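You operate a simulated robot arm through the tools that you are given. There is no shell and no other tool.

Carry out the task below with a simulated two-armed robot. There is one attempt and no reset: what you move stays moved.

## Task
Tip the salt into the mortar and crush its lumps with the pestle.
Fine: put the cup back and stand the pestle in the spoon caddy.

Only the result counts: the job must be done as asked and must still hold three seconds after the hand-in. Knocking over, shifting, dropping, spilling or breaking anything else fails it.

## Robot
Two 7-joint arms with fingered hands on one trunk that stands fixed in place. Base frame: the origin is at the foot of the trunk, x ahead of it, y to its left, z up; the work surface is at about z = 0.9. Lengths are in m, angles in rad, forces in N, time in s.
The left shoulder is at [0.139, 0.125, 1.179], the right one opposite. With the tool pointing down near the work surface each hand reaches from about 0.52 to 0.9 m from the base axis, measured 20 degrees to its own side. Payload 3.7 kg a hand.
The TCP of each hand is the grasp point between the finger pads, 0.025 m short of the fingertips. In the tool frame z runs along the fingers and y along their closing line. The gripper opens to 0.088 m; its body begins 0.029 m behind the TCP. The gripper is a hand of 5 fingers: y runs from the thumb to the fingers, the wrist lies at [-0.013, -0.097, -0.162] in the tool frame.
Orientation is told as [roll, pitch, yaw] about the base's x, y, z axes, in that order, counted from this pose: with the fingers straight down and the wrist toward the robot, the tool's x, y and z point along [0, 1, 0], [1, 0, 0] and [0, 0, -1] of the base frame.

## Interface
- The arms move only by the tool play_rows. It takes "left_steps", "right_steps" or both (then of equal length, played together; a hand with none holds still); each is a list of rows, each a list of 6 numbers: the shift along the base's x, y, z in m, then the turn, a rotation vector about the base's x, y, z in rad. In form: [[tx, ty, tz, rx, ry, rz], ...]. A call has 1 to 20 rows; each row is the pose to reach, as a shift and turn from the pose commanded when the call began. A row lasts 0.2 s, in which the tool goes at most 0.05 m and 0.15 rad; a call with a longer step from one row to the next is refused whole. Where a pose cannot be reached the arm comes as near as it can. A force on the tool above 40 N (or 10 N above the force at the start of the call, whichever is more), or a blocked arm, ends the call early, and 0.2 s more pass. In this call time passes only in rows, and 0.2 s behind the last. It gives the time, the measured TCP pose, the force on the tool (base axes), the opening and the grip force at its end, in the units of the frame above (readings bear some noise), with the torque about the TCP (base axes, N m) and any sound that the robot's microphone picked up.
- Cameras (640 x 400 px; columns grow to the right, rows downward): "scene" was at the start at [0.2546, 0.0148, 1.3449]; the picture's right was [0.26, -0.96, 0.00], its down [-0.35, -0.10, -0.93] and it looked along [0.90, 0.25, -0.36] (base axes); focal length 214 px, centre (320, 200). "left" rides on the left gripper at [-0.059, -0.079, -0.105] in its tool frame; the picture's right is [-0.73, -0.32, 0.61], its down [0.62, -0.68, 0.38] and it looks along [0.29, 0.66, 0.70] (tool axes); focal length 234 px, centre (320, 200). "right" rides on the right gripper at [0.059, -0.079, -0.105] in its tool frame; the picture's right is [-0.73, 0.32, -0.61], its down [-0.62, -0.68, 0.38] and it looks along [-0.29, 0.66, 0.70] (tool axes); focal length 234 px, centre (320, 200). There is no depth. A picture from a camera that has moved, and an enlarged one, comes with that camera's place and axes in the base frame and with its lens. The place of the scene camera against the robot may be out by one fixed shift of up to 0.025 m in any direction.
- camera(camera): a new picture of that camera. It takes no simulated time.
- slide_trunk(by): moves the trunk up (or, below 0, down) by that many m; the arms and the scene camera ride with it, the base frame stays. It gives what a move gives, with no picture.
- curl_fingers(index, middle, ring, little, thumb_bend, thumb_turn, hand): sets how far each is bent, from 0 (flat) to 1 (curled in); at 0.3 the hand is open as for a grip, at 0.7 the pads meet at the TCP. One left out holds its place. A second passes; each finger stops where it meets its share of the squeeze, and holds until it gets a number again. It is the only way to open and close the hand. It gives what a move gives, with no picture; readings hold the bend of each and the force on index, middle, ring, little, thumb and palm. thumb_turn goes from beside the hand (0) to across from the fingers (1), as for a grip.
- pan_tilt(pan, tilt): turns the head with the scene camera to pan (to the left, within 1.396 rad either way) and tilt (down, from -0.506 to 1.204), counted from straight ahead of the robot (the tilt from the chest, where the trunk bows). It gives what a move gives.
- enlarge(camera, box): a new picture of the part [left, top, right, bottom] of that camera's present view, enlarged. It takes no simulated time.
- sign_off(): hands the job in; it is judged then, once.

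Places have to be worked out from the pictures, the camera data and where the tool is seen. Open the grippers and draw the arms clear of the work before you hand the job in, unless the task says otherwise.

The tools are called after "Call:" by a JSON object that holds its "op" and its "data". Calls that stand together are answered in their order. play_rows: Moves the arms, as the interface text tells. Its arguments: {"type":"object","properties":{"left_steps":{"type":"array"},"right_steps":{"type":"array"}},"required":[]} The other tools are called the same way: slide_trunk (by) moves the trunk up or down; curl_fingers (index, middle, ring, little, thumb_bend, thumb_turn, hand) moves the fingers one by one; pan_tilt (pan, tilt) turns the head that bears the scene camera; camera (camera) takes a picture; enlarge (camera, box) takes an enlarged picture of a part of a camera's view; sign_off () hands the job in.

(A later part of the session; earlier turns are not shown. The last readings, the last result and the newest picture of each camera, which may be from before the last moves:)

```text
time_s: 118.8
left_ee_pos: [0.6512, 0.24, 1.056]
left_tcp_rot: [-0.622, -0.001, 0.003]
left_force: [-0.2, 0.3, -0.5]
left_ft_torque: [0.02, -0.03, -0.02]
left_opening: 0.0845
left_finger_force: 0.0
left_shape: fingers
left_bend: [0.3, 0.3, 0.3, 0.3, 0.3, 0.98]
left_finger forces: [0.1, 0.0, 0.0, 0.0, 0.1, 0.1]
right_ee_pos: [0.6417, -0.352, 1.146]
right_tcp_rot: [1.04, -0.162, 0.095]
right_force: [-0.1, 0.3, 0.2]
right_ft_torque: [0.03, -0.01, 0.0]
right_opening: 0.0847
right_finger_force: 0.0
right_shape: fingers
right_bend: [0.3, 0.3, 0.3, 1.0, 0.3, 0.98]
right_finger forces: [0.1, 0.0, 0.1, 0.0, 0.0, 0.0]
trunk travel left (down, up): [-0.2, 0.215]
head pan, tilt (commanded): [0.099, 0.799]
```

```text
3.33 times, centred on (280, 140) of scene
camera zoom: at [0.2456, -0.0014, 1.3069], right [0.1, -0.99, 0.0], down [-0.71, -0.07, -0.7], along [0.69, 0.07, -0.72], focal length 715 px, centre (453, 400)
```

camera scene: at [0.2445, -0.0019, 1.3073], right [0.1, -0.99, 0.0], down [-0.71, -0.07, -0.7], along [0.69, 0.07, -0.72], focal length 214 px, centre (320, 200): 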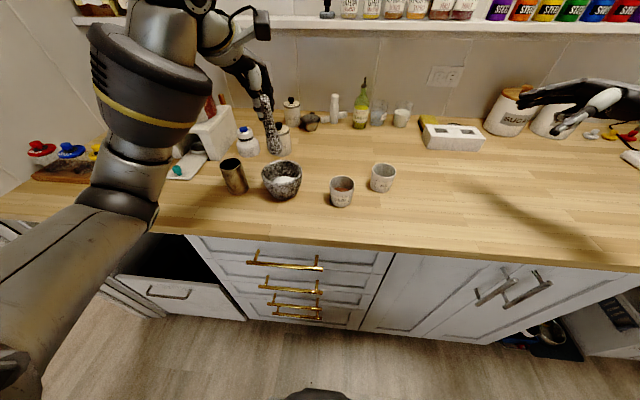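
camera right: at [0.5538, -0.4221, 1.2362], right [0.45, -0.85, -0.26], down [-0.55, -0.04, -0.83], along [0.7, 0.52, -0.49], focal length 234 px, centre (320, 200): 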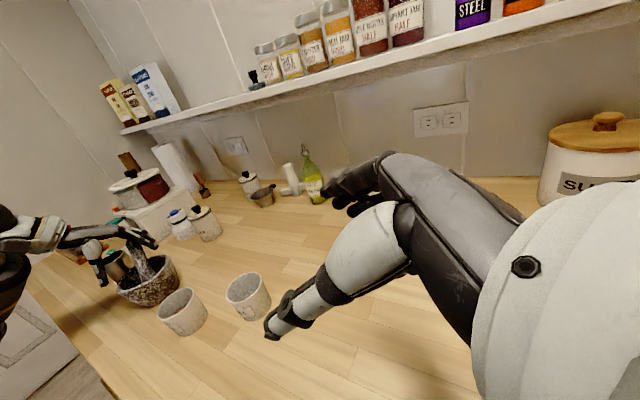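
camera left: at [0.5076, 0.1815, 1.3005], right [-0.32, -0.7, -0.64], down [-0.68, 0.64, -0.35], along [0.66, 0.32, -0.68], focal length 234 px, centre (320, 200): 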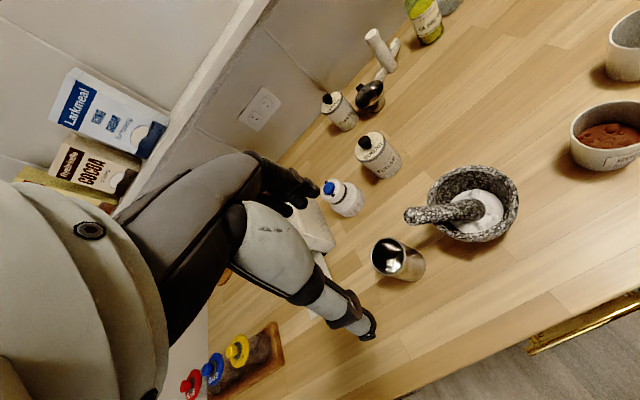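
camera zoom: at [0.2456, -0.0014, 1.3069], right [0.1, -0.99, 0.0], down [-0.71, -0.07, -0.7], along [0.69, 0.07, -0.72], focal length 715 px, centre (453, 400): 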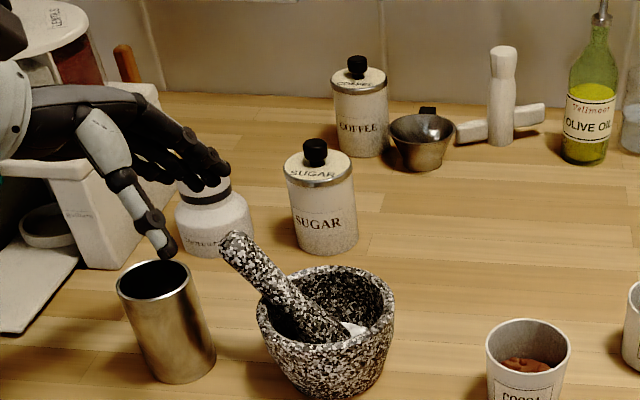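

Cap confirmed at (0.654, 0.207, 1.011). I reduce the tilt slightly to keep the little-finger side clear of the caddy, then descend along the pestle to just below the cap centre.

Call:
{"op": "play_rows", "data": {"left_steps": [[0.001, -0.008, 0, 0.12, 0, 0], [0.001, -0.018, -0.018, 0.12, 0, 0], [0.001, -0.028, -0.036, 0.12, 0, 0], [0.001, -0.0365, -0.0525, 0.12, 0, 0]]}}

Call:
{"op": "enlarge", "data": {"camera": "left", "box": [250, 150, 450, 320]}}

Call:
{"op": "enlarge", "data": {"camera": "scene", "box": [220, 90, 320, 190]}}

```text
time_s: 119.8
left_ee_pos: [0.6535, 0.2037, 1.0055]
left_tcp_rot: [-0.5, 0.001, 0.003]
left_force: [0.1, -0.1, -0.3]
left_ft_torque: [0.0, 0.01, 0.0]
left_opening: 0.0845
left_finger_force: 0.0
left_shape: fingers
left_bend: [0.3, 0.3, 0.3, 0.3, 0.3, 0.98]
left_finger forces: [0.0, 0.0, 0.0, 0.0, 0.1, 0.0]
right_ee_pos: [0.6422, -0.3531, 1.1462]
right_tcp_rot: [1.04, -0.161, 0.092]
right_force: [-0.6, 0.0, 0.2]
right_ft_torque: [0.02, 0.03, -0.01]
right_opening: 0.0843
right_finger_force: 0.1
right_shape: fingers
right_bend: [0.3, 0.3, 0.3, 1.0, 0.3, 0.98]
right_finger forces: [0.1, 0.0, 0.0, 0.0, 0.1, 0.0]
trunk travel left (down, up): [-0.2, 0.215]
head pan, tilt (commanded): [0.099, 0.799]
```

```text
2.35 times, centred on (350, 235) of left
camera zoom: at [0.5739, 0.2027, 1.1239], right [-0.32, -0.93, -0.19], down [-0.68, 0.36, -0.64], along [0.66, -0.08, -0.75], focal length 551 px, centre (249, 118)
```

zoom: 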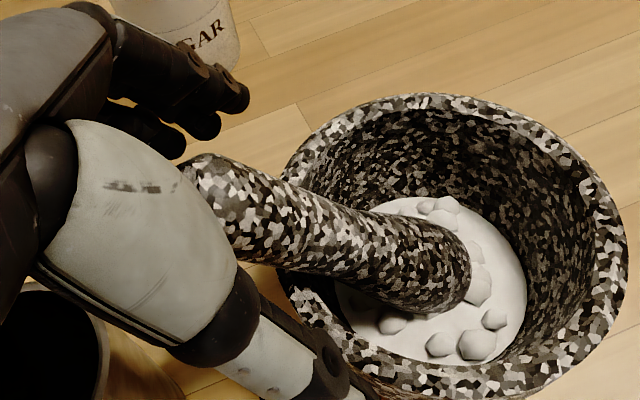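

```text
4.00 times, centred on (270, 140) of scene
camera zoom: at [0.2454, -0.0016, 1.307], right [0.1, -0.99, 0.0], down [-0.71, -0.07, -0.7], along [0.69, 0.07, -0.72], focal length 858 px, centre (520, 440)
```

zoom: 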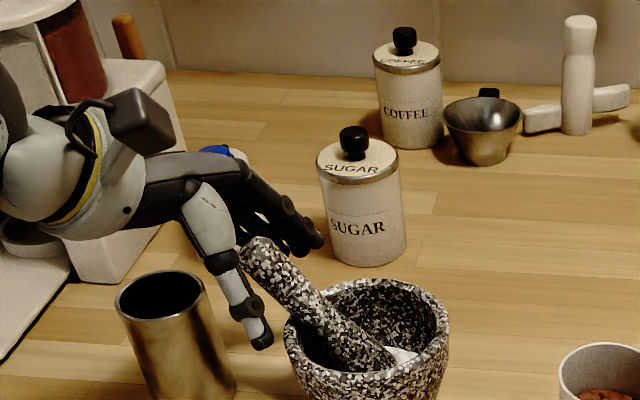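

The pestle lies along the tool axis between thumb and fingers. I go 4 mm deeper and close thumb and index in steps, as last time.

Call:
{"op": "play_rows", "data": {"left_steps": [[0, -0.002, -0.004, 0, 0, 0]]}}

Call:
{"op": "curl_fingers", "data": {"hand": "left", "index": 0.62, "thumb_bend": 0.6}}

Call:
{"op": "curl_fingers", "data": {"hand": "left", "index": 0.7, "thumb_bend": 0.66}}

Call:
{"op": "enlarge", "data": {"camera": "left", "box": [250, 150, 450, 320]}}

Call:
{"op": "enlarge", "data": {"camera": "scene", "box": [220, 90, 320, 190]}}

```text
time_s: 120.2
left_ee_pos: [0.6525, 0.2, 0.999]
left_tcp_rot: [-0.501, 0.0, 0.0]
left_force: [0.1, -0.2, 0.9]
left_ft_torque: [0.01, -0.02, 0.0]
left_opening: 0.0843
left_finger_force: 0.2
left_shape: fingers
left_bend: [0.3, 0.3, 0.3, 0.3, 0.3, 0.98]
left_finger forces: [0.1, 0.1, 0.0, 0.0, 0.1, 0.0]
right_ee_pos: [0.6432, -0.3516, 1.1467]
right_tcp_rot: [1.041, -0.163, 0.094]
right_force: [0.5, 1.1, -0.5]
right_ft_torque: [0.01, 0.0, -0.01]
right_opening: 0.0844
right_finger_force: 0.1
right_shape: fingers
right_bend: [0.3, 0.3, 0.3, 1.0, 0.3, 0.98]
right_finger forces: [0.1, 0.0, 0.0, 0.1, 0.0, 0.1]
trunk travel left (down, up): [-0.2, 0.215]
head pan, tilt (commanded): [0.099, 0.799]
```

```text
time_s: 121.2
left_ee_pos: [0.653, 0.2005, 0.9999]
left_tcp_rot: [-0.501, 0.0, 0.001]
left_force: [-1.0, -0.1, 0.1]
left_ft_torque: [-0.02, 0.03, 0.01]
left_opening: 0.0193
left_finger_force: 0.3
left_shape: fingers
left_bend: [0.61, 0.3, 0.3, 0.3, 0.59, 1.0]
left_finger forces: [0.4, 0.0, 0.0, 0.0, 0.5, 0.0]
right_ee_pos: [0.6423, -0.3528, 1.1462]
right_tcp_rot: [1.041, -0.162, 0.091]
right_force: [0.6, -0.6, 0.8]
right_ft_torque: [0.0, -0.04, -0.02]
right_opening: 0.0844
right_finger_force: 0.1
right_shape: fingers
right_bend: [0.3, 0.3, 0.3, 1.0, 0.3, 0.98]
right_finger forces: [0.1, 0.1, 0.0, 0.0, 0.1, 0.0]
trunk travel left (down, up): [-0.2, 0.215]
head pan, tilt (commanded): [0.099, 0.799]
```

```text
time_s: 122.2
left_ee_pos: [0.6522, 0.2003, 1.0005]
left_tcp_rot: [-0.5, 0.0, 0.002]
left_force: [0.0, -1.0, 0.3]
left_ft_torque: [-0.04, -0.02, -0.01]
left_opening: 0.0163
left_finger_force: 3.5
left_shape: fingers
left_bend: [0.63, 0.3, 0.3, 0.3, 0.61, 1.0]
left_finger forces: [3.8, 0.1, 0.1, 0.0, 4.0, 0.1]
right_ee_pos: [0.6422, -0.3528, 1.146]
right_tcp_rot: [1.041, -0.162, 0.093]
right_force: [-0.3, 0.6, -0.2]
right_ft_torque: [0.01, 0.0, -0.02]
right_opening: 0.0843
right_finger_force: 0.0
right_shape: fingers
right_bend: [0.3, 0.3, 0.3, 1.0, 0.3, 0.98]
right_finger forces: [0.0, 0.1, 0.0, 0.1, 0.0, 0.0]
trunk travel left (down, up): [-0.2, 0.215]
head pan, tilt (commanded): [0.099, 0.799]
```

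```text
2.35 times, centred on (350, 235) of left
camera zoom: at [0.5731, 0.1991, 1.1194], right [-0.32, -0.93, -0.18], down [-0.68, 0.36, -0.64], along [0.66, -0.08, -0.75], focal length 551 px, centre (249, 118)
```

zoom: 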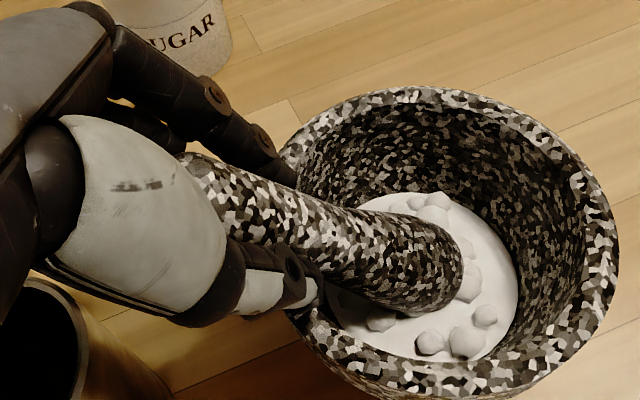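

```text
4.00 times, centred on (270, 140) of scene
camera zoom: at [0.2452, -0.0017, 1.3071], right [0.1, -0.99, 0.0], down [-0.71, -0.07, -0.7], along [0.69, 0.07, -0.72], focal length 858 px, centre (520, 440)
```

zoom: 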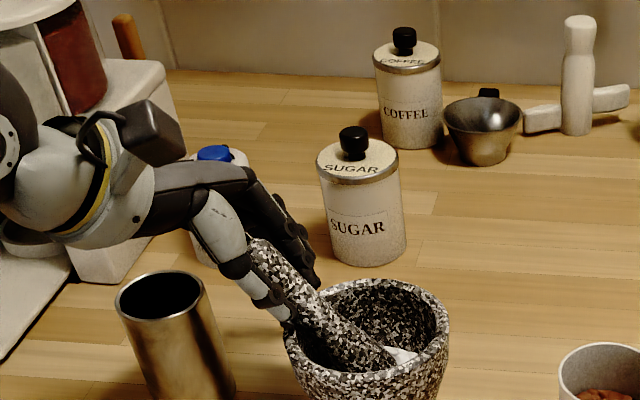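

Index and thumb hold evenly at 4 N with good alignment. I add the middle finger so the pestle sits in the groove between index and middle.

Call:
{"op": "curl_fingers", "data": {"hand": "left", "middle": 0.66}}

Call:
{"op": "curl_fingers", "data": {"hand": "left", "index": 0.72, "middle": 0.72, "thumb_bend": 0.72}}

Call:
{"op": "enlarge", "data": {"camera": "left", "box": [250, 150, 450, 320]}}

```text
time_s: 123.2
left_ee_pos: [0.6534, 0.2008, 0.9999]
left_tcp_rot: [-0.501, -0.001, -0.001]
left_force: [0.4, -0.6, 0.6]
left_ft_torque: [0.02, -0.01, 0.0]
left_opening: 0.0166
left_finger_force: 4.4
left_shape: fingers
left_bend: [0.63, 0.65, 0.3, 0.3, 0.61, 1.0]
left_finger forces: [3.7, 0.6, 0.1, 0.0, 4.3, 0.0]
right_ee_pos: [0.6414, -0.3536, 1.1478]
right_tcp_rot: [1.04, -0.162, 0.092]
right_force: [0.5, 0.1, 0.1]
right_ft_torque: [-0.02, 0.01, 0.0]
right_opening: 0.0846
right_finger_force: 0.1
right_shape: fingers
right_bend: [0.3, 0.3, 0.3, 1.0, 0.3, 0.98]
right_finger forces: [0.1, 0.0, 0.1, 0.1, 0.0, 0.1]
trunk travel left (down, up): [-0.2, 0.215]
head pan, tilt (commanded): [0.099, 0.799]
```

```text
time_s: 124.2
left_ee_pos: [0.653, 0.2006, 1.0003]
left_tcp_rot: [-0.502, 0.0, 0.0]
left_force: [0.1, 0.5, 0.5]
left_ft_torque: [-0.03, 0.03, -0.03]
left_opening: 0.0156
left_finger_force: 8.8
left_shape: fingers
left_bend: [0.62, 0.67, 0.3, 0.3, 0.61, 1.0]
left_finger forces: [5.8, 3.5, 0.0, 0.1, 9.2, 0.0]
right_ee_pos: [0.6425, -0.3521, 1.1465]
right_tcp_rot: [1.042, -0.164, 0.093]
right_force: [0.1, -0.3, -0.5]
right_ft_torque: [-0.01, -0.03, -0.01]
right_opening: 0.0846
right_finger_force: 0.0
right_shape: fingers
right_bend: [0.3, 0.3, 0.3, 1.0, 0.3, 0.98]
right_finger forces: [0.0, 0.0, 0.0, 0.0, 0.0, 0.0]
trunk travel left (down, up): [-0.2, 0.215]
head pan, tilt (commanded): [0.099, 0.799]
```

```text
2.35 times, centred on (350, 235) of left
camera zoom: at [0.5731, 0.1992, 1.1194], right [-0.32, -0.93, -0.18], down [-0.68, 0.36, -0.64], along [0.66, -0.08, -0.75], focal length 551 px, centre (249, 118)
```

zoom: 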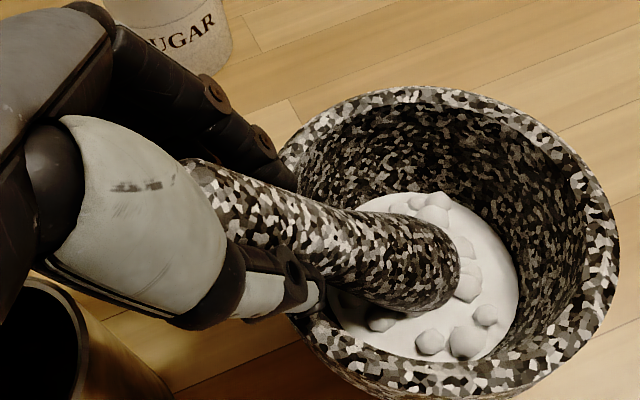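

A real three-point grip now: index 5.8 N, middle 3.5 N, thumb 9.2 N. I tighten it further.

Call:
{"op": "curl_fingers", "data": {"hand": "left", "index": 0.8, "middle": 0.84, "thumb_bend": 0.8}}

Call:
{"op": "enlarge", "data": {"camera": "left", "box": [250, 150, 450, 320]}}

```text
time_s: 125.2
left_ee_pos: [0.6513, 0.2, 1.0001]
left_tcp_rot: [-0.502, 0.0, 0.001]
left_force: [-0.1, -0.5, -2.2]
left_ft_torque: [0.06, 0.04, 0.0]
left_opening: 0.0145
left_finger_force: 19.7
left_shape: fingers
left_bend: [0.74, 0.74, 0.3, 0.3, 0.61, 1.0]
left_finger forces: [10.5, 9.9, 0.0, 0.0, 19.5, 0.0]
right_ee_pos: [0.6427, -0.3533, 1.146]
right_tcp_rot: [1.041, -0.163, 0.094]
right_force: [0.3, 0.6, -0.5]
right_ft_torque: [0.01, 0.04, -0.01]
right_opening: 0.0847
right_finger_force: 0.1
right_shape: fingers
right_bend: [0.3, 0.3, 0.3, 1.0, 0.3, 0.98]
right_finger forces: [0.0, 0.1, 0.1, 0.0, 0.0, 0.1]
trunk travel left (down, up): [-0.2, 0.215]
head pan, tilt (commanded): [0.099, 0.799]
```

```text
2.35 times, centred on (350, 235) of left
camera zoom: at [0.5732, 0.1992, 1.1193], right [-0.32, -0.93, -0.18], down [-0.68, 0.36, -0.64], along [0.66, -0.08, -0.75], focal length 551 px, centre (249, 118)
```

zoom: 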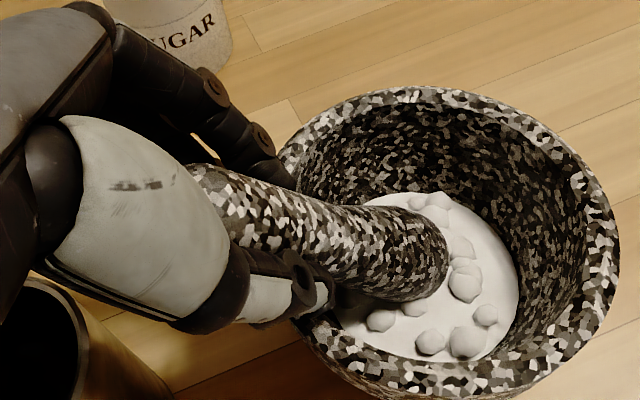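

A strong grip: index 10.5 N, middle 9.9 N, thumb 19.5 N. I lift slightly and swing the pestle upright over the bowl centre.

Call:
{"op": "play_rows", "data": {"left_steps": [[0, 0.002, 0.012, 0.05, 0, 0], [-0.002, -0.01, 0.026, 0.16, 0, 0], [-0.004, -0.024, 0.036, 0.27, 0, 0], [-0.007, -0.038, 0.042, 0.37, 0, 0], [-0.009, -0.051, 0.045, 0.45, 0, 0]]}}

Call:
{"op": "enlarge", "data": {"camera": "left", "box": [230, 140, 470, 340]}}

Call:
{"op": "enlarge", "data": {"camera": "scene", "box": [220, 80, 340, 200]}}

```text
time_s: 126.5
left_ee_pos: [0.6444, 0.1489, 1.0445]
left_tcp_rot: [-0.048, 0.0, 0.002]
left_force: [0.1, -0.1, -3.1]
left_ft_torque: [0.04, 0.02, 0.02]
left_opening: 0.0148
left_finger_force: 19.9
left_shape: fingers
left_bend: [0.74, 0.74, 0.3, 0.3, 0.61, 1.0]
left_finger forces: [11.1, 9.3, 0.1, 0.0, 19.1, 0.0]
right_ee_pos: [0.6428, -0.3532, 1.1453]
right_tcp_rot: [1.04, -0.163, 0.094]
right_force: [0.3, -0.1, -0.3]
right_ft_torque: [-0.02, -0.02, 0.03]
right_opening: 0.0846
right_finger_force: 0.1
right_shape: fingers
right_bend: [0.3, 0.3, 0.3, 1.0, 0.3, 0.98]
right_finger forces: [0.1, 0.0, 0.0, 0.1, 0.0, 0.0]
trunk travel left (down, up): [-0.2, 0.215]
head pan, tilt (commanded): [0.099, 0.799]
```

```text
2.00 times, centred on (350, 240) of left
camera zoom: at [0.5649, 0.0946, 1.1505], right [-0.32, -0.76, -0.57], down [-0.68, 0.6, -0.41], along [0.66, 0.26, -0.71], focal length 468 px, centre (260, 120)
```

zoom: 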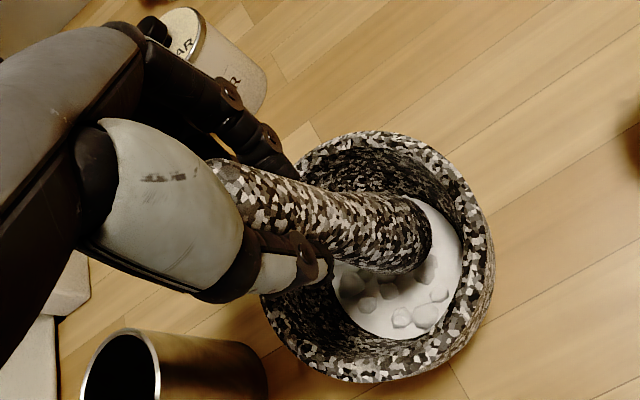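

```text
3.33 times, centred on (280, 140) of scene
camera zoom: at [0.2454, -0.0019, 1.307], right [0.1, -0.99, 0.0], down [-0.71, -0.07, -0.7], along [0.69, 0.07, -0.72], focal length 715 px, centre (453, 400)
```

zoom: 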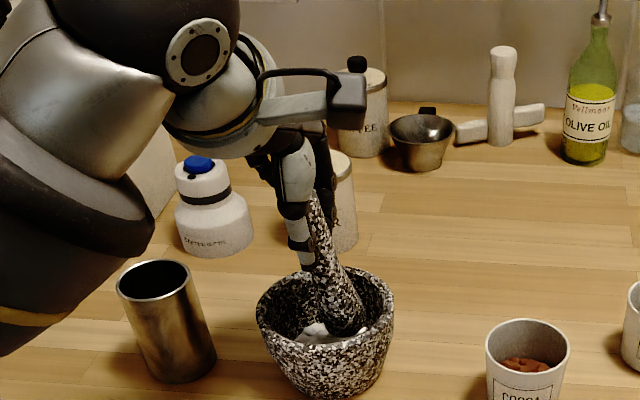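

The grip holds; the pestle tilts about 8°. I straighten it (+0.13 rad), centre it and lower to contact.

Call:
{"op": "play_rows", "data": {"left_steps": [[-0.001, 0.003, 0.003, 0.13, 0, 0], [-0.001, 0.005, -0.01, 0.13, 0, 0], [-0.001, 0.005, -0.02, 0.13, 0, 0], [-0.001, 0.005, -0.026, 0.13, 0, 0], [-0.001, 0.005, -0.03, 0.13, 0, 0]]}}

Call:
{"op": "enlarge", "data": {"camera": "left", "box": [230, 140, 470, 340]}}

```text
time_s: 127.7
left_ee_pos: [0.6434, 0.1538, 1.0156]
left_tcp_rot: [0.08, -0.001, -0.002]
left_force: [0.4, 0.7, -1.1]
left_ft_torque: [0.03, 0.0, 0.03]
left_opening: 0.0144
left_finger_force: 19.6
left_shape: fingers
left_bend: [0.74, 0.74, 0.3, 0.3, 0.61, 1.0]
left_finger forces: [11.1, 9.0, 0.0, 0.0, 19.0, 0.0]
right_ee_pos: [0.6427, -0.3529, 1.1479]
right_tcp_rot: [1.04, -0.163, 0.092]
right_force: [-0.2, 0.2, 0.2]
right_ft_torque: [-0.01, -0.01, 0.02]
right_opening: 0.0845
right_finger_force: 0.2
right_shape: fingers
right_bend: [0.3, 0.3, 0.3, 1.0, 0.3, 0.98]
right_finger forces: [0.0, 0.0, 0.1, 0.0, 0.0, 0.1]
trunk travel left (down, up): [-0.2, 0.215]
head pan, tilt (commanded): [0.099, 0.799]
```

```text
2.00 times, centred on (350, 240) of left
camera zoom: at [0.5642, 0.0872, 1.1134], right [-0.32, -0.68, -0.66], down [-0.68, 0.65, -0.33], along [0.66, 0.34, -0.67], focal length 468 px, centre (260, 120)
```

zoom: 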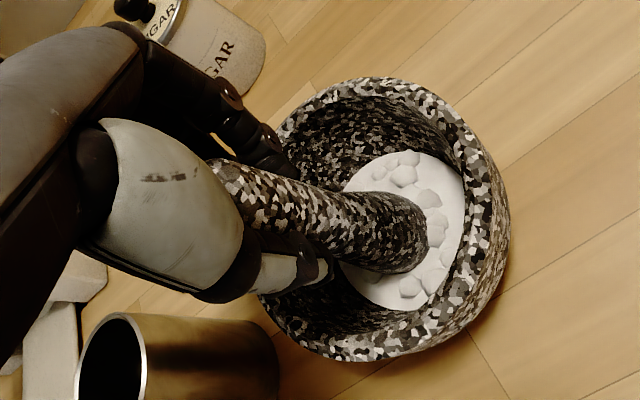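

I press down gradually, reading the force.

Call:
{"op": "play_rows", "data": {"left_steps": [[0, 0, -0.003, 0, 0, 0], [0, 0, -0.006, 0, 0, 0], [0, 0, -0.009, 0, 0, 0], [0, 0, -0.011, 0, 0, 0]]}}

```text
time_s: 128.7
left_ee_pos: [0.6434, 0.1533, 1.0095]
left_tcp_rot: [0.079, -0.012, 0.002]
left_force: [1.0, 0.8, 26.4]
left_ft_torque: [0.03, 0.14, -0.01]
left_opening: 0.0145
left_finger_force: 25.4
left_shape: fingers
left_bend: [0.75, 0.75, 0.3, 0.3, 0.62, 1.0]
left_finger forces: [13.7, 14.7, 0.0, 0.0, 21.4, 0.0]
right_ee_pos: [0.6402, -0.3522, 1.1492]
right_tcp_rot: [1.039, -0.167, 0.092]
right_force: [0.1, 0.1, -0.3]
right_ft_torque: [-0.01, 0.0, 0.01]
right_opening: 0.0845
right_finger_force: 0.1
right_shape: fingers
right_bend: [0.3, 0.3, 0.3, 1.0, 0.3, 0.98]
right_finger forces: [0.0, 0.1, 0.1, 0.0, 0.0, 0.1]
trunk travel left (down, up): [-0.2, 0.215]
head pan, tilt (commanded): [0.099, 0.799]
```

26 N and the grip holds. I press a little deeper, to about 33 N.

Call:
{"op": "play_rows", "data": {"left_steps": [[0, 0, -0.001, 0, 0, 0], [0, 0, -0.0025, 0, 0, 0]]}}

Call:
{"op": "enlarge", "data": {"camera": "left", "box": [230, 140, 470, 340]}}

```text
time_s: 129.2
left_ee_pos: [0.6436, 0.1532, 1.0059]
left_tcp_rot: [0.079, -0.011, 0.0]
left_force: [1.7, 1.5, 34.2]
left_ft_torque: [0.04, 0.04, -0.06]
left_opening: 0.0139
left_finger_force: 28.5
left_shape: fingers
left_bend: [0.75, 0.76, 0.3, 0.3, 0.63, 1.0]
left_finger forces: [17.5, 16.2, 0.0, 0.0, 22.3, 0.0]
right_ee_pos: [0.6389, -0.3533, 1.1497]
right_tcp_rot: [1.04, -0.167, 0.091]
right_force: [0.1, 0.2, 0.8]
right_ft_torque: [0.02, 0.0, -0.03]
right_opening: 0.0848
right_finger_force: 0.1
right_shape: fingers
right_bend: [0.3, 0.3, 0.3, 1.0, 0.3, 0.98]
right_finger forces: [0.0, 0.0, 0.0, 0.0, 0.1, 0.0]
trunk travel left (down, up): [-0.2, 0.215]
head pan, tilt (commanded): [0.099, 0.799]
```

```text
2.00 times, centred on (350, 240) of left
camera zoom: at [0.562, 0.086, 1.1046], right [-0.31, -0.68, -0.67], down [-0.68, 0.65, -0.34], along [0.66, 0.34, -0.66], focal length 468 px, centre (260, 120)
```

zoom: 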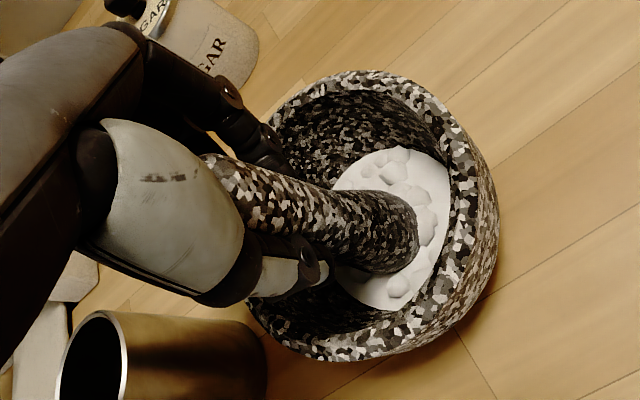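

34 N, still no report of crushing. With this sturdier grip I now grind in 8 mm circles at roughly 20 N.

Call:
{"op": "play_rows", "data": {"left_steps": [[0, 0, 0.003, 0, 0, 0], [0.008, 0, 0.003, 0, 0, 0], [0.0057, 0.0057, 0.003, 0, 0, 0], [0, 0.008, 0.003, 0, 0, 0], [-0.0057, 0.0057, 0.003, 0, 0, 0], [-0.008, 0, 0.003, 0, 0, 0], [-0.0057, -0.0057, 0.003, 0, 0, 0], [0, -0.008, 0.003, 0, 0, 0], [0.0057, -0.0057, 0.003, 0, 0, 0], [0.008, 0, 0.003, 0, 0, 0], [0.0057, 0.0057, 0.003, 0, 0, 0], [0, 0.008, 0.003, 0, 0, 0], [-0.0057, 0.0057, 0.003, 0, 0, 0], [-0.008, 0, 0.003, 0, 0, 0], [-0.0057, -0.0057, 0.003, 0, 0, 0], [0, -0.008, 0.003, 0, 0, 0], [0.0057, -0.0057, 0.003, 0, 0, 0], [0.008, 0, 0.003, 0, 0, 0], [0, 0, 0.003, 0, 0, 0]]}}

Call:
{"op": "enlarge", "data": {"camera": "left", "box": [230, 140, 470, 340]}}

Call:
{"op": "enlarge", "data": {"camera": "scene", "box": [220, 80, 340, 200]}}

```text
time_s: 133.2
left_ee_pos: [0.6423, 0.1521, 1.0038]
left_tcp_rot: [0.081, -0.002, -0.001]
left_force: [1.9, 0.1, 12.2]
left_ft_torque: [-0.1, 0.01, -0.02]
left_opening: 0.0135
left_finger_force: 18.9
left_shape: fingers
left_bend: [0.75, 0.76, 0.3, 0.3, 0.65, 1.0]
left_finger forces: [15.3, 6.6, 0.1, 0.0, 15.9, 0.0]
right_ee_pos: [0.6417, -0.3541, 1.1463]
right_tcp_rot: [1.041, -0.164, 0.092]
right_force: [-0.5, 0.1, -0.2]
right_ft_torque: [0.02, 0.01, 0.04]
right_opening: 0.0843
right_finger_force: 0.0
right_shape: fingers
right_bend: [0.3, 0.3, 0.3, 1.0, 0.3, 0.98]
right_finger forces: [0.0, 0.1, 0.0, 0.1, 0.0, 0.1]
trunk travel left (down, up): [-0.2, 0.215]
head pan, tilt (commanded): [0.099, 0.799]
```

```text
2.00 times, centred on (350, 240) of left
camera zoom: at [0.5629, 0.0861, 1.1034], right [-0.32, -0.68, -0.66], down [-0.68, 0.65, -0.33], along [0.66, 0.34, -0.67], focal length 468 px, centre (260, 120)
```

zoom: 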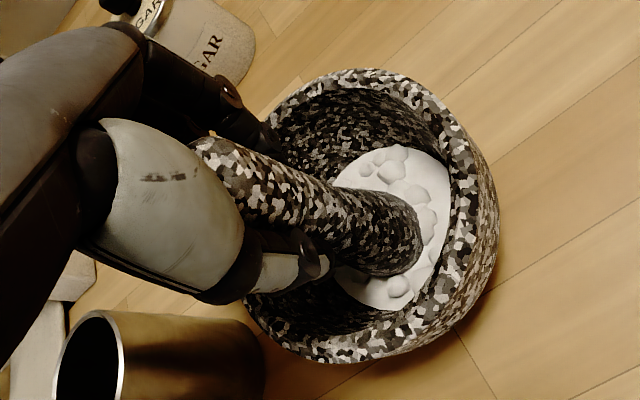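

```text
3.33 times, centred on (280, 140) of scene
camera zoom: at [0.2442, -0.002, 1.3072], right [0.1, -0.99, 0.0], down [-0.71, -0.07, -0.7], along [0.69, 0.07, -0.72], focal length 715 px, centre (453, 400)
```

zoom: 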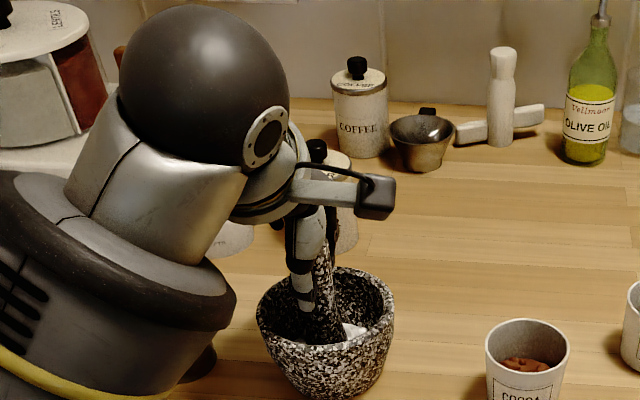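

The grip stays solid. To see real feedback, I lift the pestle out and aside for an unobstructed look at the salt.

Call:
{"op": "play_rows", "data": {"left_steps": [[0, 0, 0.03, 0, 0, 0], [0, 0, 0.07, 0, 0, 0], [0, 0, 0.11, 0, 0, 0], [0, 0.04, 0.13, 0, 0, 0], [0, 0.08, 0.13, 0, 0, 0]]}}

Call:
{"op": "enlarge", "data": {"camera": "left", "box": [410, 180, 530, 290]}}

Call:
{"op": "camera", "data": {"camera": "left"}}

```text
time_s: 134.4
left_ee_pos: [0.643, 0.2362, 1.1338]
left_tcp_rot: [0.082, 0.001, 0.0]
left_force: [0.4, -0.7, -2.3]
left_ft_torque: [-0.03, -0.01, 0.0]
left_opening: 0.0139
left_finger_force: 15.2
left_shape: fingers
left_bend: [0.74, 0.77, 0.3, 0.3, 0.65, 1.0]
left_finger forces: [13.8, 2.6, 0.0, 0.0, 13.7, 0.1]
right_ee_pos: [0.6419, -0.3527, 1.1452]
right_tcp_rot: [1.039, -0.162, 0.093]
right_force: [0.1, 0.4, 0.8]
right_ft_torque: [0.01, 0.02, 0.05]
right_opening: 0.0846
right_finger_force: 0.0
right_shape: fingers
right_bend: [0.3, 0.3, 0.3, 1.0, 0.3, 0.98]
right_finger forces: [0.0, 0.0, 0.0, 0.0, 0.0, 0.0]
trunk travel left (down, up): [-0.2, 0.215]
head pan, tilt (commanded): [0.099, 0.799]
```

```text
3.64 times, centred on (470, 235) of left
camera zoom: at [0.5623, 0.1686, 1.2327], right [-0.32, -0.68, -0.66], down [-0.68, 0.65, -0.33], along [0.66, 0.34, -0.67], focal length 852 px, centre (-226, 73)
```

zoom: 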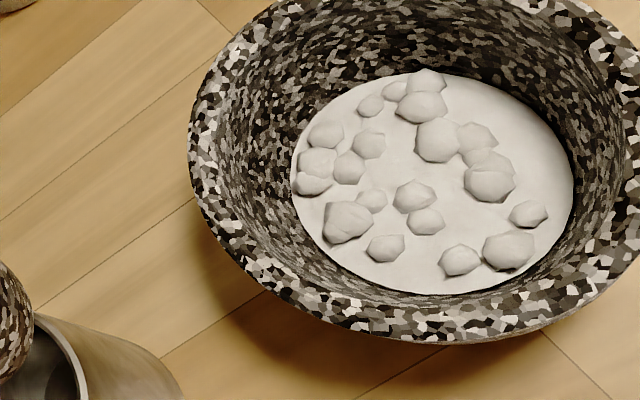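

```text
taken
camera left: at [0.5623, 0.1686, 1.2327], right [-0.32, -0.68, -0.66], down [-0.68, 0.65, -0.33], along [0.66, 0.34, -0.67], focal length 234 px, centre (320, 200)
```

left: 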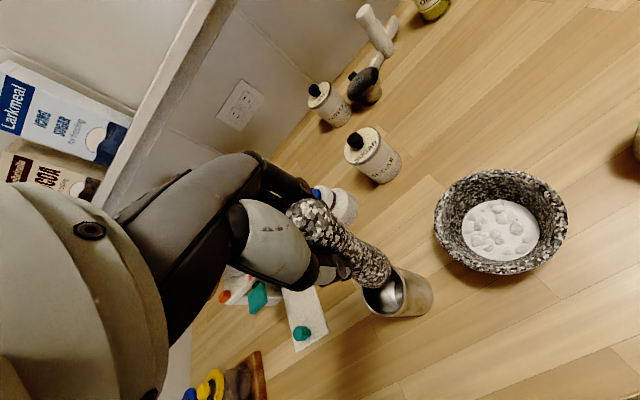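

All 21 lumps are still intact even after pressing with 34 N and slow grinding, so I'll try real pounding: brisk repeated strokes of about 3–4 cm, ending in firm contact. I go back over the bowl and deliver a first series.

Call:
{"op": "play_rows", "data": {"left_steps": [[0, -0.04, 0, 0, 0, 0], [0, -0.08, 0, 0, 0, 0], [0, -0.08, -0.05, 0, 0, 0], [0, -0.08, -0.09, 0, 0, 0], [0, -0.08, -0.123, 0, 0, 0], [0, -0.08, -0.133, 0, 0, 0], [0, -0.08, -0.09, 0, 0, 0], [0, -0.08, -0.123, 0, 0, 0], [0, -0.08, -0.133, 0, 0, 0], [0, -0.08, -0.09, 0, 0, 0], [0, -0.08, -0.123, 0, 0, 0], [0, -0.08, -0.133, 0, 0, 0], [0, -0.08, -0.09, 0, 0, 0], [0, -0.08, -0.123, 0, 0, 0], [0, -0.08, -0.133, 0, 0, 0], [0, -0.08, -0.09, 0, 0, 0], [0, -0.08, -0.123, 0, 0, 0], [0, -0.08, -0.133, 0, 0, 0]]}}

Call:
{"op": "enlarge", "data": {"camera": "left", "box": [230, 140, 470, 340]}}

```text
time_s: 138.2
left_ee_pos: [0.6419, 0.1526, 1.0068]
left_tcp_rot: [0.079, -0.004, 0.001]
left_force: [0.6, -1.2, 4.4]
left_ft_torque: [-0.04, 0.02, 0.0]
left_opening: 0.0139
left_finger_force: 14.8
left_shape: fingers
left_bend: [0.74, 0.78, 0.3, 0.3, 0.65, 1.0]
left_finger forces: [14.2, 1.8, 0.0, 0.0, 13.9, 0.0]
right_ee_pos: [0.6424, -0.3523, 1.1484]
right_tcp_rot: [1.041, -0.165, 0.093]
right_force: [-0.7, 0.9, 0.9]
right_ft_torque: [0.03, 0.02, 0.03]
right_opening: 0.0845
right_finger_force: 0.0
right_shape: fingers
right_bend: [0.3, 0.3, 0.3, 1.0, 0.3, 0.98]
right_finger forces: [0.1, 0.0, 0.0, 0.0, 0.0, 0.0]
trunk travel left (down, up): [-0.2, 0.215]
head pan, tilt (commanded): [0.099, 0.799]
```

```text
2.00 times, centred on (350, 240) of left
camera zoom: at [0.5625, 0.0856, 1.1052], right [-0.32, -0.68, -0.66], down [-0.68, 0.65, -0.34], along [0.66, 0.34, -0.67], focal length 468 px, centre (260, 120)
```

zoom: 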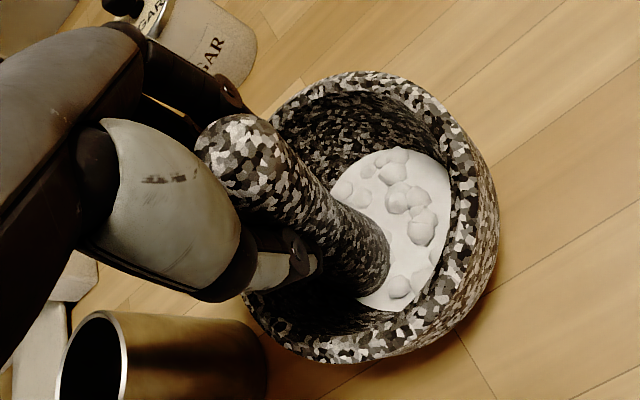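

The pinch keeps slipping lengthwise, so I change to a full power grip: I'll let the pestle lean to the right in the bowl, then wrap all fingers around its shaft with the hand coming from the left. First I tilt it over to the right while still holding it.

Call:
{"op": "play_rows", "data": {"left_steps": [[0, 0, 0.006, 0, 0, 0], [0, -0.012, 0.004, 0.12, 0, 0], [0, -0.024, 0.001, 0.24, 0, 0], [0, -0.036, -0.003, 0.36, 0, 0], [0, -0.047, -0.007, 0.48, 0, 0]]}}

Call:
{"op": "enlarge", "data": {"camera": "left", "box": [230, 140, 470, 340]}}

Call:
{"op": "enlarge", "data": {"camera": "scene", "box": [220, 80, 360, 210]}}

```text
time_s: 139.4
left_ee_pos: [0.6444, 0.1064, 0.9957]
left_tcp_rot: [0.561, -0.001, 0.001]
left_force: [-0.2, -0.1, -1.4]
left_ft_torque: [-0.03, 0.02, 0.0]
left_opening: 0.0137
left_finger_force: 14.1
left_shape: fingers
left_bend: [0.74, 0.77, 0.3, 0.3, 0.65, 1.0]
left_finger forces: [13.9, 1.7, 0.0, 0.0, 13.4, 0.0]
right_ee_pos: [0.6429, -0.3532, 1.1474]
right_tcp_rot: [1.041, -0.166, 0.092]
right_force: [0.7, -0.5, 0.4]
right_ft_torque: [0.0, 0.0, 0.01]
right_opening: 0.0846
right_finger_force: 0.1
right_shape: fingers
right_bend: [0.3, 0.3, 0.3, 1.0, 0.3, 0.98]
right_finger forces: [0.0, 0.0, 0.1, 0.1, 0.0, 0.0]
trunk travel left (down, up): [-0.2, 0.215]
head pan, tilt (commanded): [0.099, 0.799]
```

```text
2.00 times, centred on (350, 240) of left
camera zoom: at [0.5651, 0.0005, 1.0521], right [-0.32, -0.29, -0.9], down [-0.68, 0.73, 0.01], along [0.66, 0.62, -0.43], focal length 468 px, centre (260, 120)
```

zoom: 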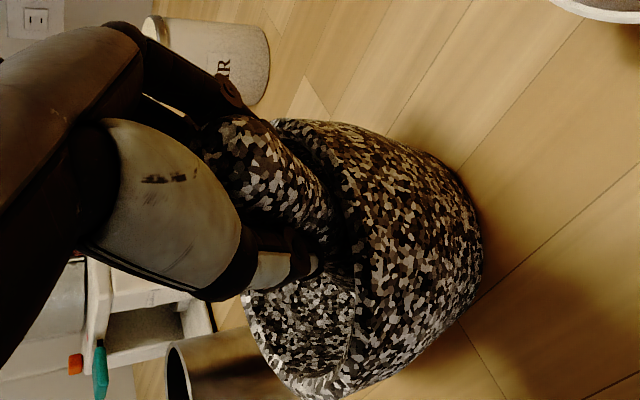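

```text
3.08 times, centred on (290, 145) of scene
camera zoom: at [0.2451, -0.0022, 1.3071], right [0.1, -0.99, 0.0], down [-0.71, -0.07, -0.7], along [0.69, 0.07, -0.72], focal length 660 px, centre (412, 369)
```

zoom: 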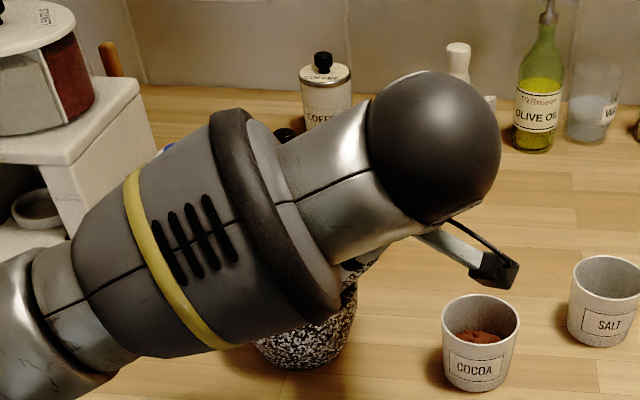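

The arm posture is fine and clear of the cocoa cup. I release so the pestle rests against the right rim.

Call:
{"op": "curl_fingers", "data": {"hand": "left", "index": 0.3, "middle": 0.3, "thumb_bend": 0.3}}

Call:
{"op": "camera", "data": {"camera": "left"}}

Call:
{"op": "camera", "data": {"camera": "right"}}

```text
time_s: 140.4
left_ee_pos: [0.6462, 0.1066, 0.9941]
left_tcp_rot: [0.56, -0.002, -0.001]
left_force: [1.0, -0.3, -1.6]
left_ft_torque: [0.01, -0.02, 0.01]
left_opening: 0.0846
left_finger_force: 0.1
left_shape: fingers
left_bend: [0.3, 0.3, 0.3, 0.3, 0.3, 0.98]
left_finger forces: [0.0, 0.0, 0.0, 0.0, 0.1, 0.1]
right_ee_pos: [0.6429, -0.3519, 1.146]
right_tcp_rot: [1.04, -0.164, 0.093]
right_force: [-0.3, -0.4, -0.1]
right_ft_torque: [-0.03, -0.02, -0.01]
right_opening: 0.0842
right_finger_force: 0.0
right_shape: fingers
right_bend: [0.3, 0.3, 0.3, 1.0, 0.3, 0.98]
right_finger forces: [0.0, 0.0, 0.0, 0.0, 0.0, 0.0]
trunk travel left (down, up): [-0.2, 0.215]
head pan, tilt (commanded): [0.099, 0.799]
```

```text
taken
camera left: at [0.5651, 0.001, 1.0519], right [-0.32, -0.29, -0.9], down [-0.68, 0.73, 0.01], along [0.66, 0.62, -0.44], focal length 234 px, centre (320, 200)
```

left: 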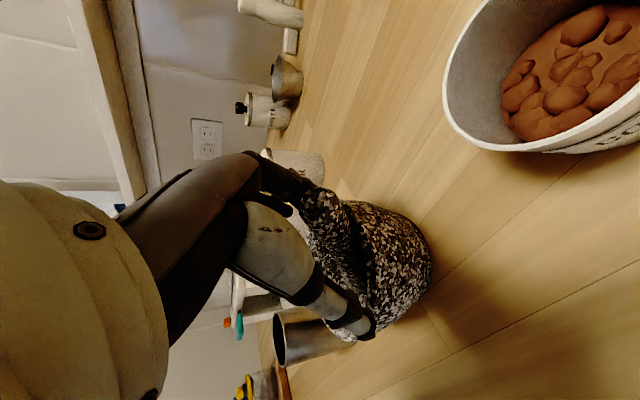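

```text
taken
camera right: at [0.5538, -0.4221, 1.2362], right [0.45, -0.85, -0.26], down [-0.55, -0.04, -0.83], along [0.7, 0.52, -0.49], focal length 234 px, centre (320, 200)
```

right: 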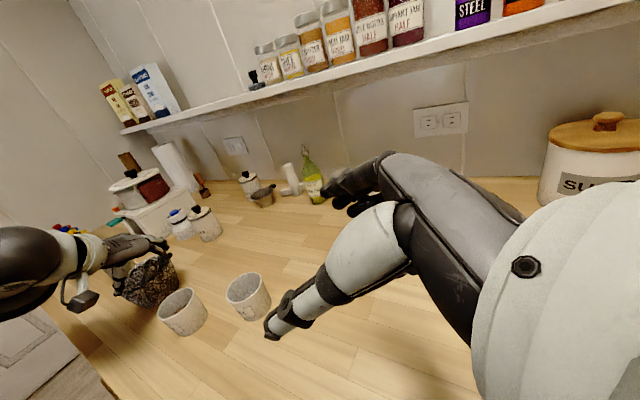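

I back the hand out along the pestle's axis and up, then rotate upright to look at how it lies.

Call:
{"op": "play_rows", "data": {"left_steps": [[0, -0.016, 0.026, 0, 0, 0], [0, -0.03, 0.052, 0, 0, 0], [0, -0.04, 0.09, 0, 0, 0], [0, -0.03, 0.13, -0.14, 0, 0], [-0.005, 0.0, 0.155, -0.28, 0, 0], [-0.015, 0.035, 0.17, -0.42, 0, 0], [-0.025, 0.07, 0.18, -0.56, 0, 0], [-0.035, 0.105, 0.185, -0.56, 0, 0]]}}

Call:
{"op": "camera", "data": {"camera": "left"}}

Call:
{"op": "enlarge", "data": {"camera": "scene", "box": [220, 90, 360, 210]}}

```text
time_s: 142.2
left_ee_pos: [0.6063, 0.2118, 1.1779]
left_tcp_rot: [-0.001, -0.003, 0.0]
left_force: [0.8, 0.2, 0.6]
left_ft_torque: [0.01, -0.03, 0.0]
left_opening: 0.0845
left_finger_force: 0.1
left_shape: fingers
left_bend: [0.3, 0.3, 0.3, 0.3, 0.3, 0.98]
left_finger forces: [0.0, 0.0, 0.0, 0.0, 0.0, 0.0]
right_ee_pos: [0.6429, -0.3536, 1.1467]
right_tcp_rot: [1.04, -0.163, 0.092]
right_force: [0.5, -0.3, -0.2]
right_ft_torque: [-0.02, -0.02, 0.0]
right_opening: 0.0847
right_finger_force: 0.0
right_shape: fingers
right_bend: [0.3, 0.3, 0.3, 1.0, 0.3, 0.98]
right_finger forces: [0.0, 0.0, 0.1, 0.0, 0.0, 0.0]
trunk travel left (down, up): [-0.2, 0.215]
head pan, tilt (commanded): [0.099, 0.799]
```

```text
taken
camera left: at [0.5268, 0.1534, 1.282], right [-0.32, -0.73, -0.61], down [-0.68, 0.62, -0.39], along [0.66, 0.29, -0.7], focal length 234 px, centre (320, 200)
```

left: 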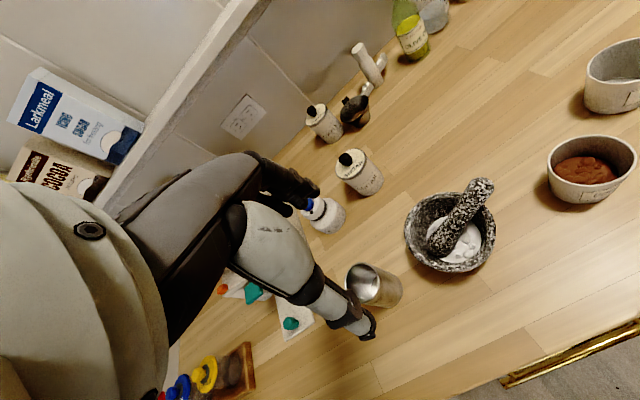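

```text
3.33 times, centred on (290, 150) of scene
camera zoom: at [0.2448, -0.0013, 1.3072], right [0.1, -0.99, 0.0], down [-0.71, -0.07, -0.7], along [0.69, 0.07, -0.72], focal length 715 px, centre (420, 367)
```

zoom: 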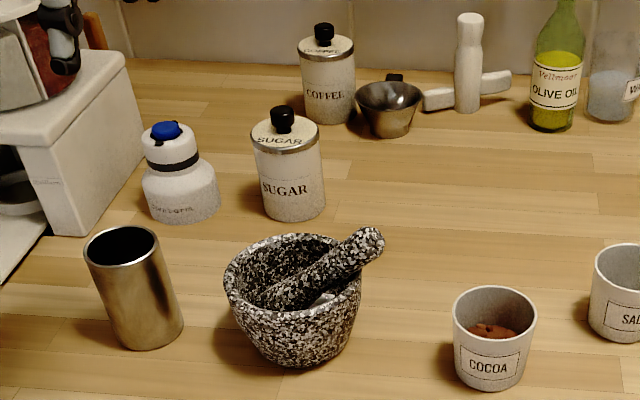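

The pestle now leans about 45° to the right, cap near (0.647, 0.0885, 1.001). I bring the left hand, fingers pointing right-down at 45°, so that its palm faces the shaft – first to a stand-off above the bowl.

Call:
{"op": "play_rows", "data": {"left_steps": [[0.007, -0.008, -0.01, -0.13, 0, 0], [0.014, -0.02, -0.03, -0.26, 0, 0], [0.021, -0.035, -0.055, -0.39, 0, 0], [0.028, -0.05, -0.083, -0.52, 0, 0], [0.035, -0.066, -0.112, -0.65, 0, 0], [0.041, -0.081, -0.137, -0.78, 0, 0]]}}

Call:
{"op": "camera", "data": {"camera": "left"}}

Call:
{"op": "enlarge", "data": {"camera": "scene", "box": [220, 80, 360, 200]}}

```text
time_s: 143.7
left_ee_pos: [0.6499, 0.1294, 1.0412]
left_tcp_rot: [-0.782, 0.0, 0.003]
left_force: [0.3, -0.8, 0.3]
left_ft_torque: [-0.04, 0.0, -0.05]
left_opening: 0.0844
left_finger_force: 0.1
left_shape: fingers
left_bend: [0.3, 0.3, 0.3, 0.3, 0.3, 0.98]
left_finger forces: [0.0, 0.0, 0.0, 0.0, 0.0, 0.0]
right_ee_pos: [0.6433, -0.3528, 1.1463]
right_tcp_rot: [1.039, -0.162, 0.093]
right_force: [-0.3, -0.2, -0.7]
right_ft_torque: [0.02, -0.02, 0.01]
right_opening: 0.0846
right_finger_force: 0.1
right_shape: fingers
right_bend: [0.3, 0.3, 0.3, 1.0, 0.3, 0.98]
right_finger forces: [0.0, 0.0, 0.0, 0.1, 0.0, 0.0]
trunk travel left (down, up): [-0.2, 0.215]
head pan, tilt (commanded): [0.099, 0.799]
```

```text
taken
camera left: at [0.5703, 0.1606, 1.1561], right [-0.32, -0.94, 0.08], down [-0.68, 0.17, -0.71], along [0.66, -0.28, -0.7], focal length 234 px, centre (320, 200)
```

left: 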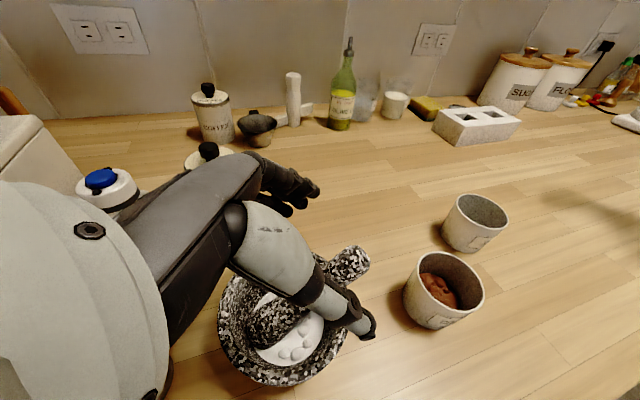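

```text
3.33 times, centred on (290, 140) of scene
camera zoom: at [0.2456, -0.0016, 1.307], right [0.1, -0.99, 0.0], down [-0.71, -0.07, -0.7], along [0.69, 0.07, -0.72], focal length 715 px, centre (420, 400)
```

zoom: 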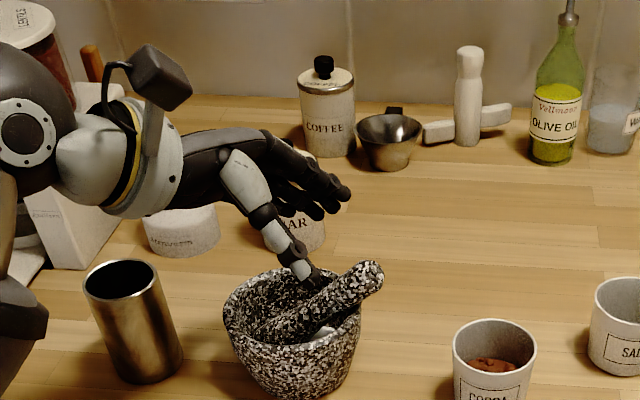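

The hand is placed as intended, thumb in front and fingers behind. I zoom to check the pestle's position relative to the tool axis.

Call:
{"op": "enlarge", "data": {"camera": "left", "box": [210, 180, 410, 390]}}

```text
1.90 times, centred on (310, 285) of left
camera zoom: at [0.5703, 0.1606, 1.1561], right [-0.32, -0.94, 0.08], down [-0.68, 0.17, -0.71], along [0.66, -0.28, -0.7], focal length 446 px, centre (339, 38)
```

zoom: 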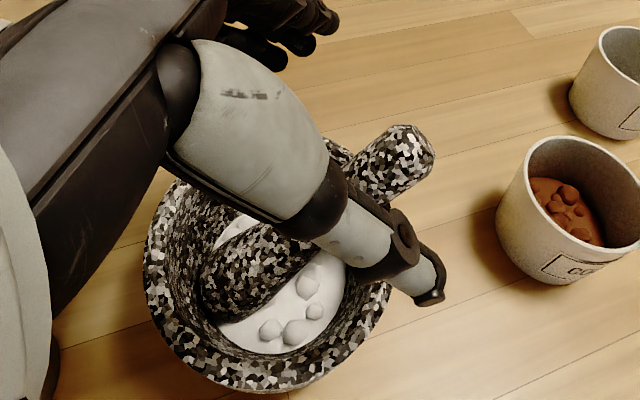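

The cap is about 3–4 mm off in the index direction; otherwise aligned. I advance 5 cm along the pointing direction with that correction.

Call:
{"op": "play_rows", "data": {"left_steps": [[0, -0.012, -0.014, 0, 0, 0], [0, -0.023, -0.027, 0, 0, 0], [0, -0.0324, -0.0384, 0, 0, 0]]}}

Call:
{"op": "enlarge", "data": {"camera": "left", "box": [210, 160, 410, 370]}}

Call:
{"op": "enlarge", "data": {"camera": "scene", "box": [230, 100, 350, 210]}}

```text
time_s: 144.4
left_ee_pos: [0.6512, 0.0961, 1.0038]
left_tcp_rot: [-0.78, 0.0, 0.001]
left_force: [0.2, 0.7, 0.3]
left_ft_torque: [-0.01, -0.02, 0.01]
left_opening: 0.0844
left_finger_force: 0.0
left_shape: fingers
left_bend: [0.3, 0.3, 0.3, 0.3, 0.3, 0.98]
left_finger forces: [0.0, 0.0, 0.0, 0.1, 0.1, 0.0]
right_ee_pos: [0.6429, -0.3521, 1.1468]
right_tcp_rot: [1.04, -0.161, 0.093]
right_force: [-0.5, -0.4, -0.1]
right_ft_torque: [-0.02, 0.05, 0.03]
right_opening: 0.0843
right_finger_force: 0.1
right_shape: fingers
right_bend: [0.3, 0.3, 0.3, 1.0, 0.3, 0.98]
right_finger forces: [0.0, 0.0, 0.0, 0.0, 0.0, 0.1]
trunk travel left (down, up): [-0.2, 0.215]
head pan, tilt (commanded): [0.099, 0.799]
```

```text
1.90 times, centred on (310, 265) of left
camera zoom: at [0.5699, 0.1281, 1.119], right [-0.32, -0.94, 0.08], down [-0.68, 0.17, -0.71], along [0.66, -0.28, -0.7], focal length 446 px, centre (339, 76)
```

zoom: 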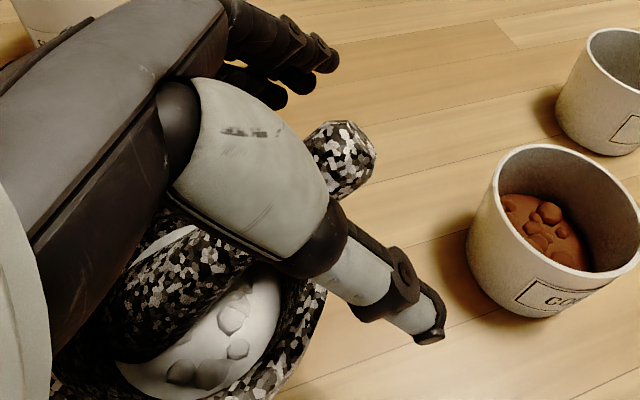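

```text
3.64 times, centred on (290, 155) of scene
camera zoom: at [0.2454, -0.0016, 1.307], right [0.1, -0.99, 0.0], down [-0.71, -0.07, -0.7], along [0.69, 0.07, -0.72], focal length 780 px, centre (429, 364)
```

zoom: 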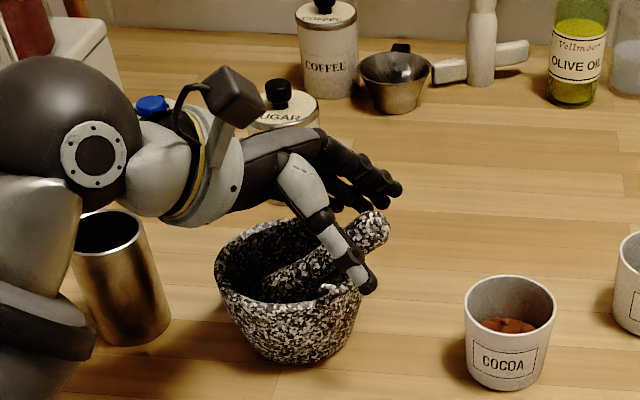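

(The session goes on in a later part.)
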